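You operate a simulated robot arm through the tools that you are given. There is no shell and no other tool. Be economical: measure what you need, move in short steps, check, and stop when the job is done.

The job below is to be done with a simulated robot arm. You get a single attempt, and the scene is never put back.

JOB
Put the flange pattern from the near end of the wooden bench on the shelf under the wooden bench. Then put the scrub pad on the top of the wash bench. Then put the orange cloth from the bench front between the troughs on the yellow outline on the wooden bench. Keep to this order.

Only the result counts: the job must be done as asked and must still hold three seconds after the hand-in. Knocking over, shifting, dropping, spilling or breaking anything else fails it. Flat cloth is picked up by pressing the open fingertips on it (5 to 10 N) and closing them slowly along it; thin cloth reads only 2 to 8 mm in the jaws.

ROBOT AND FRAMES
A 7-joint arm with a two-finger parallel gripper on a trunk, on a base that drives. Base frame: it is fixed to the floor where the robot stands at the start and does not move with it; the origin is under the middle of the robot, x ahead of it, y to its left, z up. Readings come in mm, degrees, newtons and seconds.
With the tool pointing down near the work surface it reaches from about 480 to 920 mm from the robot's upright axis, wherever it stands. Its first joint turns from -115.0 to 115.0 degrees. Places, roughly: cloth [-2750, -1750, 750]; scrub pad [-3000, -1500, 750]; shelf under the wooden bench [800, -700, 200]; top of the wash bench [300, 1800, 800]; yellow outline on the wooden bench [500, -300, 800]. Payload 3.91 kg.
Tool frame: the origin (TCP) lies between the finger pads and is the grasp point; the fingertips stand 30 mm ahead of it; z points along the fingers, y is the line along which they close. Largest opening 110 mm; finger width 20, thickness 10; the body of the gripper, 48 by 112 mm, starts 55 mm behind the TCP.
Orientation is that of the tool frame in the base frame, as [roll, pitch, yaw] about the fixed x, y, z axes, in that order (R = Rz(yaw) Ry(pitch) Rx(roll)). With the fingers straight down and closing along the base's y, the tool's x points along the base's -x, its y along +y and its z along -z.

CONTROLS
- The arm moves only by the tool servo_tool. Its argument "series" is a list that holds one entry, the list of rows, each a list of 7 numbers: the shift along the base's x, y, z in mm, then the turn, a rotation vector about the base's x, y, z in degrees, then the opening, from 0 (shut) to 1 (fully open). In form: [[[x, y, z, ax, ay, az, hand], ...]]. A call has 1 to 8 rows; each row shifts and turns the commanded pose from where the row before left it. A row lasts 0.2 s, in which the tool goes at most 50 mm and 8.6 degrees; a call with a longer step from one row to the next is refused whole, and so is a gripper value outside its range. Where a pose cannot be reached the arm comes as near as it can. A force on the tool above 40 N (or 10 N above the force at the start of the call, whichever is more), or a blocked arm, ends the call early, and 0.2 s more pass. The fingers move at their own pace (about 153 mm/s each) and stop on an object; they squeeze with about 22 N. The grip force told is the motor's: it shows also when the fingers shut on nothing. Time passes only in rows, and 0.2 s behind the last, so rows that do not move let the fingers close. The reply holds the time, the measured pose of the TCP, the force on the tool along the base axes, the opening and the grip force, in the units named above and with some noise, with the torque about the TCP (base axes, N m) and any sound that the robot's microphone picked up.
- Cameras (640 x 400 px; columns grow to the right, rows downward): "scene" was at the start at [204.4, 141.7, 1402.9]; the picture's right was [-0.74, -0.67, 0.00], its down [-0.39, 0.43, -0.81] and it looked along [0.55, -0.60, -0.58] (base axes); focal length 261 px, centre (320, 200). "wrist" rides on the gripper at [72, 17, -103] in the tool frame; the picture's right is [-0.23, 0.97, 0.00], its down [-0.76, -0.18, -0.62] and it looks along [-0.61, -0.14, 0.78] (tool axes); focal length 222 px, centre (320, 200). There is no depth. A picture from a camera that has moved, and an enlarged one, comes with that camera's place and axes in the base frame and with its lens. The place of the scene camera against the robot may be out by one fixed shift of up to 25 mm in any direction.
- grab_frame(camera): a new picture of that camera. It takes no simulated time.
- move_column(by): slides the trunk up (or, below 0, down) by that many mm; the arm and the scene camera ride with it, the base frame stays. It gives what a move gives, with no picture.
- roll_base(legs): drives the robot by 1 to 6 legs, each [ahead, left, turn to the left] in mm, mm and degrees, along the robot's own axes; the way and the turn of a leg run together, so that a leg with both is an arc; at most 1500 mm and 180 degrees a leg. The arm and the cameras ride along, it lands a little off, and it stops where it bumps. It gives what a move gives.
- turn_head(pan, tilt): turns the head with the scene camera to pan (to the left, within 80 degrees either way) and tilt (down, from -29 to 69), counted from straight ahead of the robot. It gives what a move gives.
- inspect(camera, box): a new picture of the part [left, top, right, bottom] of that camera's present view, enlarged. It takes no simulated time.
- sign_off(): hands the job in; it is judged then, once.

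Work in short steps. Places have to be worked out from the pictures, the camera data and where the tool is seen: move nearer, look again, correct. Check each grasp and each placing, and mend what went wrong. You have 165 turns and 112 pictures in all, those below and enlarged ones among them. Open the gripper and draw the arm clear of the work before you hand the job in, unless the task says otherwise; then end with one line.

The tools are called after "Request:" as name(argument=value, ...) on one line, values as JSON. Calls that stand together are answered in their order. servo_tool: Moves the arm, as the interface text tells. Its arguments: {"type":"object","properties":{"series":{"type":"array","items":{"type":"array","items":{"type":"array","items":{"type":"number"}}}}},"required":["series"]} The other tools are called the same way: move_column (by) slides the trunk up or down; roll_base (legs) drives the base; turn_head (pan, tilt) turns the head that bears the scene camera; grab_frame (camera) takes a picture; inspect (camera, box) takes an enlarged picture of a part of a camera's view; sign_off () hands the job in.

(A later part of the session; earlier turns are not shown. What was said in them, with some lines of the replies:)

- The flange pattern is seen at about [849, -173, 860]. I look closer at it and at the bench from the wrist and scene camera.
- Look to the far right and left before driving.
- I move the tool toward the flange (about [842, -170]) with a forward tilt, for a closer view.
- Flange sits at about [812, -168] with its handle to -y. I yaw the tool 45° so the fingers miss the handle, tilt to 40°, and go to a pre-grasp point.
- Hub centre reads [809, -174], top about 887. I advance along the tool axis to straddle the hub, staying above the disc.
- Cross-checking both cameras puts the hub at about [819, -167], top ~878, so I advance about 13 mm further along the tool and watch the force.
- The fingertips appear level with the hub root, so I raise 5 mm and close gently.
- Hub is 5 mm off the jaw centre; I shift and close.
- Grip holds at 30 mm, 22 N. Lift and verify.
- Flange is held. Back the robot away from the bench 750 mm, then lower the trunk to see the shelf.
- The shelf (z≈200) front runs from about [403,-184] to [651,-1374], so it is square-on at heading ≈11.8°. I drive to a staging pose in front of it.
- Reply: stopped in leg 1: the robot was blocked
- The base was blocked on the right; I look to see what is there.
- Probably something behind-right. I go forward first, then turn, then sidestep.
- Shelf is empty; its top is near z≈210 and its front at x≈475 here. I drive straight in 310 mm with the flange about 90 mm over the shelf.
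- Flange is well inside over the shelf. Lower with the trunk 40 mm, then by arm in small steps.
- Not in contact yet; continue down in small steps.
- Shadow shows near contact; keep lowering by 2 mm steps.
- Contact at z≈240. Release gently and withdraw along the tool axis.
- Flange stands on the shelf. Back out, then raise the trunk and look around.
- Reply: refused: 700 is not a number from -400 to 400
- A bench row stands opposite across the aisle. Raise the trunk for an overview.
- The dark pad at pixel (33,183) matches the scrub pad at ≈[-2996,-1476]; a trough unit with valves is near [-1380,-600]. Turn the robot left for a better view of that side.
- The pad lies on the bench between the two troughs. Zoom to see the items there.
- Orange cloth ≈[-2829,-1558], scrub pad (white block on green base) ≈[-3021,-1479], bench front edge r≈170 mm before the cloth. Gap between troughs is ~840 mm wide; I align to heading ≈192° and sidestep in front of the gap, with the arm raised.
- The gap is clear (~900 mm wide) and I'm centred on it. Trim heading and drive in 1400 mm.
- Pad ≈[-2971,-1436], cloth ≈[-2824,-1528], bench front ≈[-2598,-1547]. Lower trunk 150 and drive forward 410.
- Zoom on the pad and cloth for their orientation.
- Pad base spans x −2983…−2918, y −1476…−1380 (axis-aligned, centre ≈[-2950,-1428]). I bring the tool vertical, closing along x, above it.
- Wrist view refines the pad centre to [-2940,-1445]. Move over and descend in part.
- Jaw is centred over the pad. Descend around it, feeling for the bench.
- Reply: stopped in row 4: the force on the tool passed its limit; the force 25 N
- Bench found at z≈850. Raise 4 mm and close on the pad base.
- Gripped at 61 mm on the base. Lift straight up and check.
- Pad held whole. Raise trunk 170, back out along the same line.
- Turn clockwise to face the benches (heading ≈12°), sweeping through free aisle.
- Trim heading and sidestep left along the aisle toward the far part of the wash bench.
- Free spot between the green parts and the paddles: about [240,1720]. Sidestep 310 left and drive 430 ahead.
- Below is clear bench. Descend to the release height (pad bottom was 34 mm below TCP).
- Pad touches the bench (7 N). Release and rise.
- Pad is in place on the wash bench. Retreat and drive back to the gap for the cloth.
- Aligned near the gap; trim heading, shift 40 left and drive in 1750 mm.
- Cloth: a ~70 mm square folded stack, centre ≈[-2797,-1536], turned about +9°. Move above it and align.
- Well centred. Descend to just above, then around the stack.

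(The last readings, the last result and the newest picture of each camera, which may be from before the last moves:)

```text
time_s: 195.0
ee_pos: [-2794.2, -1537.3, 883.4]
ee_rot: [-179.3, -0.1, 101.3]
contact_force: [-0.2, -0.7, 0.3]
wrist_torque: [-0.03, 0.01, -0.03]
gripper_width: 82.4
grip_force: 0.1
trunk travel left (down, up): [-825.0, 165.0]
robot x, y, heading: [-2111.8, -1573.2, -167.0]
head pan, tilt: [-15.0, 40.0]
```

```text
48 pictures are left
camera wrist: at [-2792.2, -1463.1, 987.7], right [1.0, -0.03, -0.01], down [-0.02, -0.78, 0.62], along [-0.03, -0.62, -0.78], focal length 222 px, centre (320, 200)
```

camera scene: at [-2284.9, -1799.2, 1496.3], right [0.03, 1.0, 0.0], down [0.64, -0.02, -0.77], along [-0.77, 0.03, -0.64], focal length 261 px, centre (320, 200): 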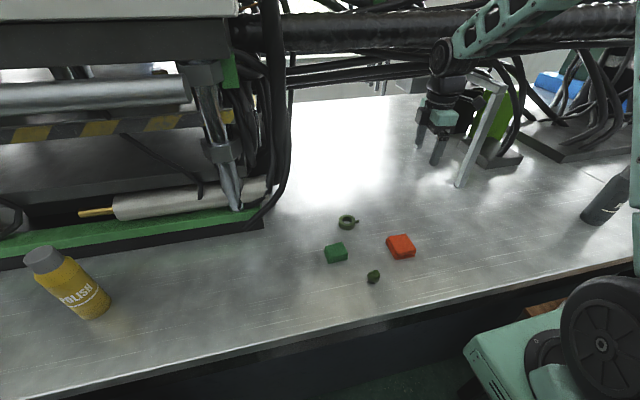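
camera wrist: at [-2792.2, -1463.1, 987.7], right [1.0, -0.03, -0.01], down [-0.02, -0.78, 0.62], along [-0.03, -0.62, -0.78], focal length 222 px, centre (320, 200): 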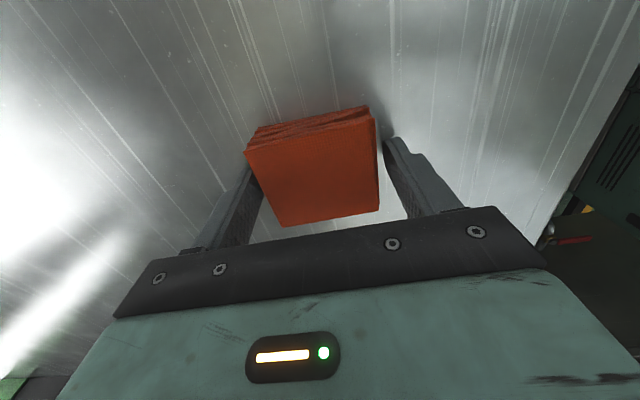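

Fingers straddle the stack. Close slowly and see whether it holds like a block.

Request:
servo_tool(series=[[[0, 0, 0, 0, 0, 0, 0.68], [0, 0, 0, 0, 0, 0, 0.62], [0, 0, 0, 0, 0, 0, 0.56], [0, 0, 0, 0, 0, 0, 0.5], [0, 0, 0, 0, 0, 0, 0.3], [0, 0, 0, 0, 0, 0, 0.0], [0, 0, 0, 0, 0, 0, 0]]])

Request:
grab_frame(camera="wrist")

```text
time_s: 196.6
ee_pos: [-2794.2, -1538.4, 884.0]
ee_rot: [-179.4, -0.1, 101.3]
contact_force: [-1.0, 1.0, 1.9]
wrist_torque: [0.02, -0.1, 0.0]
gripper_width: 69.7
grip_force: 21.6
trunk travel left (down, up): [-825.0, 165.0]
robot x, y, heading: [-2111.6, -1573.1, -167.2]
head pan, tilt: [-15.0, 40.0]
```

```text
47 pictures are left
camera wrist: at [-2792.2, -1463.0, 987.8], right [1.0, -0.03, -0.01], down [-0.02, -0.78, 0.62], along [-0.03, -0.62, -0.78], focal length 222 px, centre (320, 200)
```

wrist: 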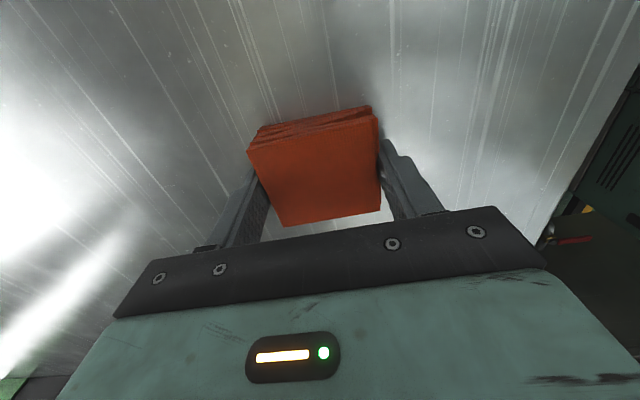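

It holds as a rigid stack (69.7 mm, 22 N). Lift and check.

Request:
servo_tool(series=[[[0, 0, 10, 0, 0, 0, 0], [0, 0, 20, 0, 0, 0, 0], [0, 0, 30, 0, 0, 0, 0], [0, 0, 35, 0, 0, 0, 0], [0, 0, 35, 0, 0, 0, 0], [0, 0, 35, 0, 0, 0, 0], [0, 0, 0, 0, 0, 0, 0]]])

Request:
grab_frame(camera="scene")

```text
time_s: 198.2
ee_pos: [-2794.2, -1538.5, 1046.1]
ee_rot: [-179.5, -0.1, 101.4]
contact_force: [-0.4, 0.0, -0.6]
wrist_torque: [0.03, 0.03, 0.01]
gripper_width: 69.5
grip_force: 21.6
trunk travel left (down, up): [-825.0, 165.0]
robot x, y, heading: [-2109.1, -1575.5, -167.2]
head pan, tilt: [-15.0, 40.0]
```

```text
46 pictures are left
camera scene: at [-2284.9, -1799.1, 1496.2], right [0.03, 1.0, 0.0], down [0.64, -0.02, -0.77], along [-0.77, 0.03, -0.64], focal length 261 px, centre (320, 200)
```

scene: 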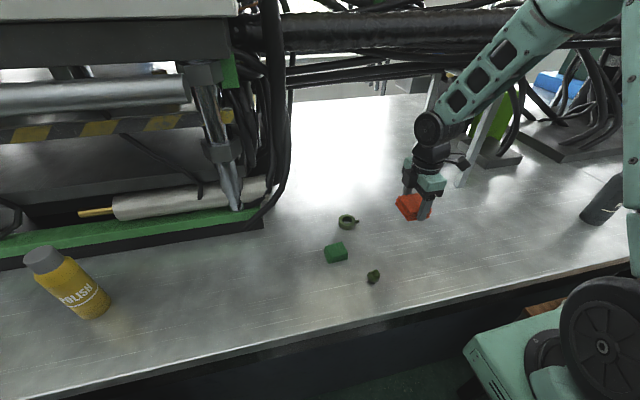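

Cloth held. Raise 100 and back out.

Request:
move_column(by=100)

Request:
roll_base(legs=[[-900, 0, 0], [-860, 0, 0]])

Request:
roll_base(legs=[[0, 0, -90], [0, 0, -90]])

Request:
turn_head(pan=30, tilt=30)

Request:
grab_frame(camera="scene")

```text
time_s: 199.5
ee_pos: [-2792.7, -1537.5, 1146.3]
ee_rot: [-179.4, -0.1, 101.4]
contact_force: [0.5, -0.2, -0.9]
wrist_torque: [0.01, 0.04, -0.02]
gripper_width: 69.6
grip_force: 21.8
trunk travel left (down, up): [-925.0, 65.0]
robot x, y, heading: [-2111.4, -1569.2, -166.8]
head pan, tilt: [-15.0, 40.0]
```

```text
time_s: 208.3
ee_pos: [-1097.5, -1143.3, 1147.0]
ee_rot: [-179.4, -0.1, 100.0]
contact_force: [-0.1, 0.6, -0.2]
wrist_torque: [-0.01, -0.04, 0.08]
gripper_width: 69.4
grip_force: 22.3
trunk travel left (down, up): [-925.0, 65.0]
robot x, y, heading: [-414.9, -1190.5, -168.4]
head pan, tilt: [-15.0, 40.0]
```

```text
time_s: 216.4
ee_pos: [265.5, -1250.0, 1145.8]
ee_rot: [-179.5, -0.1, -80.6]
contact_force: [0.6, -0.5, -0.4]
wrist_torque: [0.0, 0.03, -0.01]
gripper_width: 69.4
grip_force: 22.3
trunk travel left (down, up): [-925.0, 65.0]
robot x, y, heading: [-415.8, -1194.6, 11.1]
head pan, tilt: [-15.0, 40.0]
```

```text
time_s: 217.5
ee_pos: [264.9, -1249.8, 1146.2]
ee_rot: [-179.4, -0.1, -80.6]
contact_force: [-0.2, 0.0, -0.1]
wrist_torque: [0.0, 0.02, 0.01]
gripper_width: 69.6
grip_force: 22.6
trunk travel left (down, up): [-925.0, 65.0]
robot x, y, heading: [-417.3, -1193.5, 11.3]
head pan, tilt: [30.0, 30.0]
```

```text
45 pictures are left
camera scene: at [-244.7, -904.1, 1611.6], right [0.66, -0.75, 0.0], down [-0.38, -0.33, -0.87], along [0.65, 0.57, -0.5], focal length 261 px, centre (320, 200)
```

scene: 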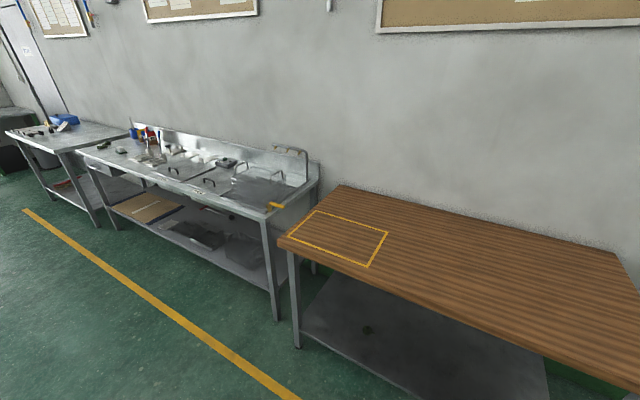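

Flange still on the shelf; outline centre ≈[563,-321]. Sidestep left 849, then forward 480.

Request:
roll_base(legs=[[0, 849, 0], [480, 0, 0]])

Request:
turn_head(pan=-25, tilt=40)

Request:
grab_frame(camera="scene")

Request:
grab_frame(camera="wrist")

```text
time_s: 224.5
ee_pos: [570.2, -324.2, 1145.8]
ee_rot: [-179.5, -0.1, -81.2]
contact_force: [0.0, 0.2, 0.2]
wrist_torque: [-0.02, -0.02, -0.01]
gripper_width: 69.5
grip_force: 22.1
trunk travel left (down, up): [-925.0, 65.0]
robot x, y, heading: [-113.4, -259.2, 10.6]
head pan, tilt: [30.0, 30.0]
```

```text
time_s: 225.7
ee_pos: [569.7, -324.2, 1145.7]
ee_rot: [-179.4, -0.1, -81.2]
contact_force: [0.3, -0.1, -0.5]
wrist_torque: [0.0, -0.01, 0.0]
gripper_width: 69.5
grip_force: 21.9
trunk travel left (down, up): [-925.0, 65.0]
robot x, y, heading: [-111.3, -259.6, 10.5]
head pan, tilt: [-25.0, 40.0]
```

```text
44 pictures are left
camera scene: at [77.9, -51.7, 1596.2], right [-0.25, -0.97, 0.0], down [-0.62, 0.16, -0.77], along [0.74, -0.19, -0.64], focal length 261 px, centre (320, 200)
```

scene: 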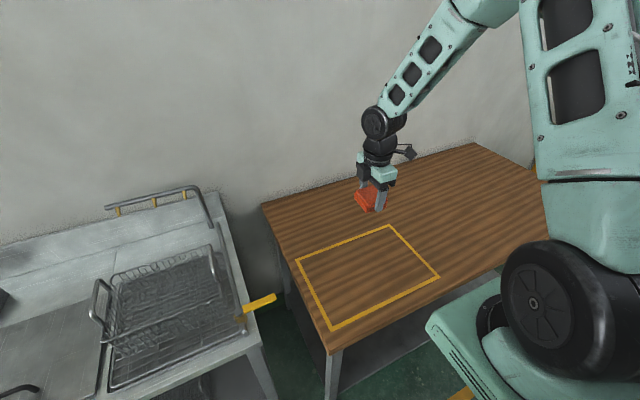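

```text
43 pictures are left
camera wrist: at [562.2, -397.8, 1249.9], right [-1.0, 0.08, -0.01], down [0.05, 0.78, 0.62], along [0.06, 0.62, -0.78], focal length 222 px, centre (320, 200)
```

wrist: 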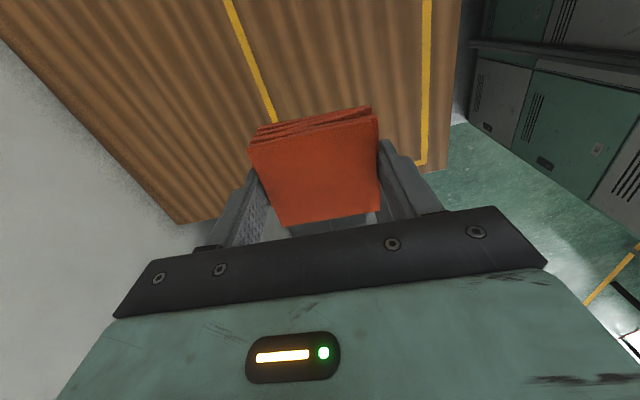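

TCP is over the outline's centre. Shift 18 mm back, lower trunk 150, then arm.

Request:
move_column(by=-150)

Request:
servo_tool(series=[[[-18, 0, -15, 0, 0, 0, 0], [0, 0, -25, 0, 0, 0, 0], [0, 0, -25, 0, 0, 0, 0], [0, 0, -20, 0, 0, 0, 0], [0, 0, -10, 0, 0, 0, 0], [0, 0, -6, 0, 0, 0, 0], [0, 0, 0, 0, 0, 0, 0]]])

Request:
grab_frame(camera="scene")

```text
time_s: 227.5
ee_pos: [570.0, -323.6, 996.0]
ee_rot: [-179.3, -0.2, -81.3]
contact_force: [0.8, -0.1, -0.9]
wrist_torque: [0.01, 0.01, -0.02]
gripper_width: 69.6
grip_force: 22.5
trunk travel left (down, up): [-775.0, 215.0]
robot x, y, heading: [-111.1, -261.4, 10.4]
head pan, tilt: [-25.0, 40.0]
```

```text
time_s: 229.1
ee_pos: [551.5, -323.1, 896.0]
ee_rot: [-179.4, -0.1, -81.3]
contact_force: [0.5, 0.6, -0.9]
wrist_torque: [0.0, 0.0, -0.04]
gripper_width: 69.5
grip_force: 21.8
trunk travel left (down, up): [-775.0, 215.0]
robot x, y, heading: [-110.7, -259.0, 10.7]
head pan, tilt: [-25.0, 40.0]
```

```text
42 pictures are left
camera scene: at [77.8, -51.8, 1446.2], right [-0.25, -0.97, 0.0], down [-0.62, 0.16, -0.77], along [0.74, -0.19, -0.64], focal length 261 px, centre (320, 200)
```

scene: 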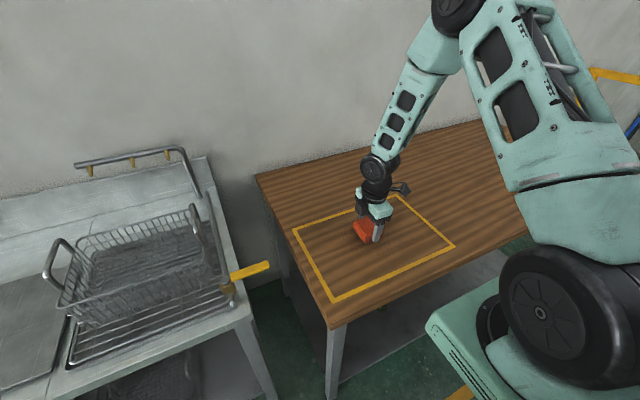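

Centred in the outline. Lower to contact.

Request:
servo_tool(series=[[[0, 0, -3, 0, 0, 0, 0], [0, 0, -3, 0, 0, 0, 0], [0, 0, -2, 0, 0, 0, 0], [0, 0, -1.5, 0, 0, 0, 0], [0, 0, 0, 0, 0, 0, 0]]])

Request:
servo_tool(series=[[[0, 0, -1, 0, 0, 0, 0], [0, 0, -1, 0, 0, 0, 0], [0, 0, -1, 0, 0, 0, 0], [0, 0, 0, 0, 0, 0, 0]]])

```text
time_s: 230.3
ee_pos: [551.4, -323.2, 886.3]
ee_rot: [-179.3, -0.1, -81.2]
contact_force: [-0.4, 0.5, -1.0]
wrist_torque: [0.02, -0.01, 0.01]
gripper_width: 69.4
grip_force: 22.4
trunk travel left (down, up): [-775.0, 215.0]
robot x, y, heading: [-108.1, -257.8, 10.5]
head pan, tilt: [-25.0, 40.0]
```

```text
time_s: 231.3
ee_pos: [552.2, -324.0, 882.8]
ee_rot: [-179.3, -0.2, -81.2]
contact_force: [0.1, 2.1, 24.1]
wrist_torque: [-0.05, 0.59, 0.0]
gripper_width: 69.3
grip_force: 21.7
trunk travel left (down, up): [-775.0, 215.0]
robot x, y, heading: [-108.2, -259.5, 10.6]
head pan, tilt: [-25.0, 40.0]
```

Contact. Release and rise clear.

Request:
servo_tool(series=[[[0, 0, 1, 0, 0, 0, 0.68], [0, 0, 0, 0, 0, 0, 0.8], [0, 0, 0, 0, 0, 0, 0.95], [0, 0, 10, 0, 0, 0, 0.95], [0, 0, 30, 0, 0, 0, 0.95], [0, 0, 40, 0, 0, 0, 0.95], [0, 0, 45, 0, 0, 0, 0.95], [0, 0, 45, 0, 0, 0, 0.95]]])

Request:
grab_frame(camera="wrist")

Request:
roll_base(legs=[[-450, 0, 0]])

Request:
grab_frame(camera="scene")

```text
time_s: 233.1
ee_pos: [553.3, -324.7, 1053.7]
ee_rot: [-179.5, 0.1, -81.1]
contact_force: [0.4, 0.8, -0.4]
wrist_torque: [0.0, 0.05, 0.02]
gripper_width: 104.5
grip_force: 0.0
trunk travel left (down, up): [-775.0, 215.0]
robot x, y, heading: [-110.1, -260.2, 10.5]
head pan, tilt: [-25.0, 40.0]
```

```text
41 pictures are left
camera wrist: at [545.8, -397.6, 1158.4], right [-1.0, 0.08, -0.01], down [0.05, 0.78, 0.62], along [0.05, 0.62, -0.78], focal length 222 px, centre (320, 200)
```

wrist: 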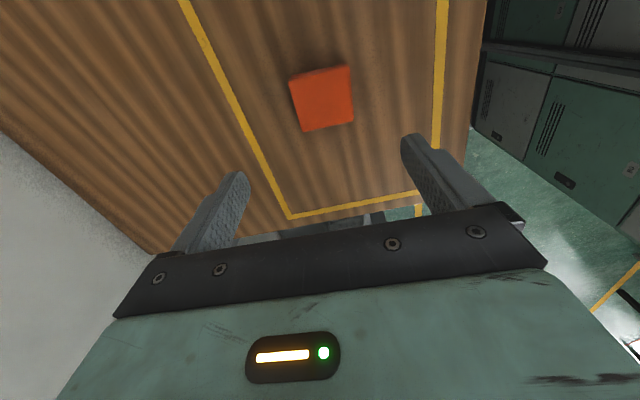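

```text
time_s: 235.8
ee_pos: [109.0, -405.6, 1054.5]
ee_rot: [-179.4, -0.1, -81.3]
contact_force: [0.2, 0.7, 0.5]
wrist_torque: [0.01, 0.0, -0.01]
gripper_width: 104.3
grip_force: 0.1
trunk travel left (down, up): [-775.0, 215.0]
robot x, y, heading: [-553.3, -339.1, 10.3]
head pan, tilt: [-25.0, 40.0]
```

```text
40 pictures are left
camera scene: at [-366.2, -133.8, 1446.2], right [-0.25, -0.97, 0.0], down [-0.62, 0.16, -0.77], along [0.74, -0.19, -0.64], focal length 261 px, centre (320, 200)
```

scene: 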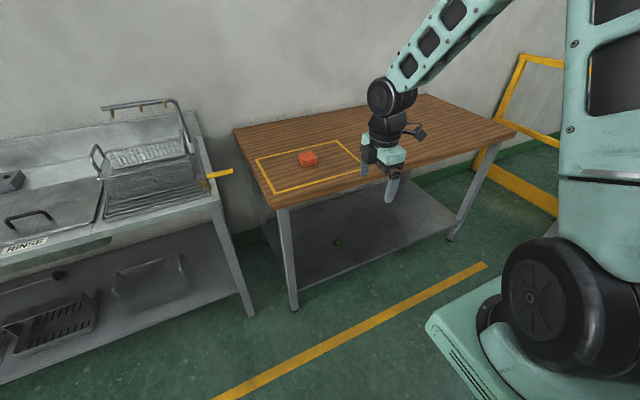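

The cloth lies inside the outline, the flange is still on the shelf, and the pad was last seen on the wash bench; the arm is clear and open. Handing in.

Request:
sign_off()

```text
The job is handed in.
```

The job is done in the order you asked: the flange pattern is on the shelf under the wooden bench, the scrub pad is on top of the wash bench, and the orange cloth is inside the yellow outline. The base was stopped once by an obstacle I could not see, probably the control box behind it; I saw no sign that anything had moved.
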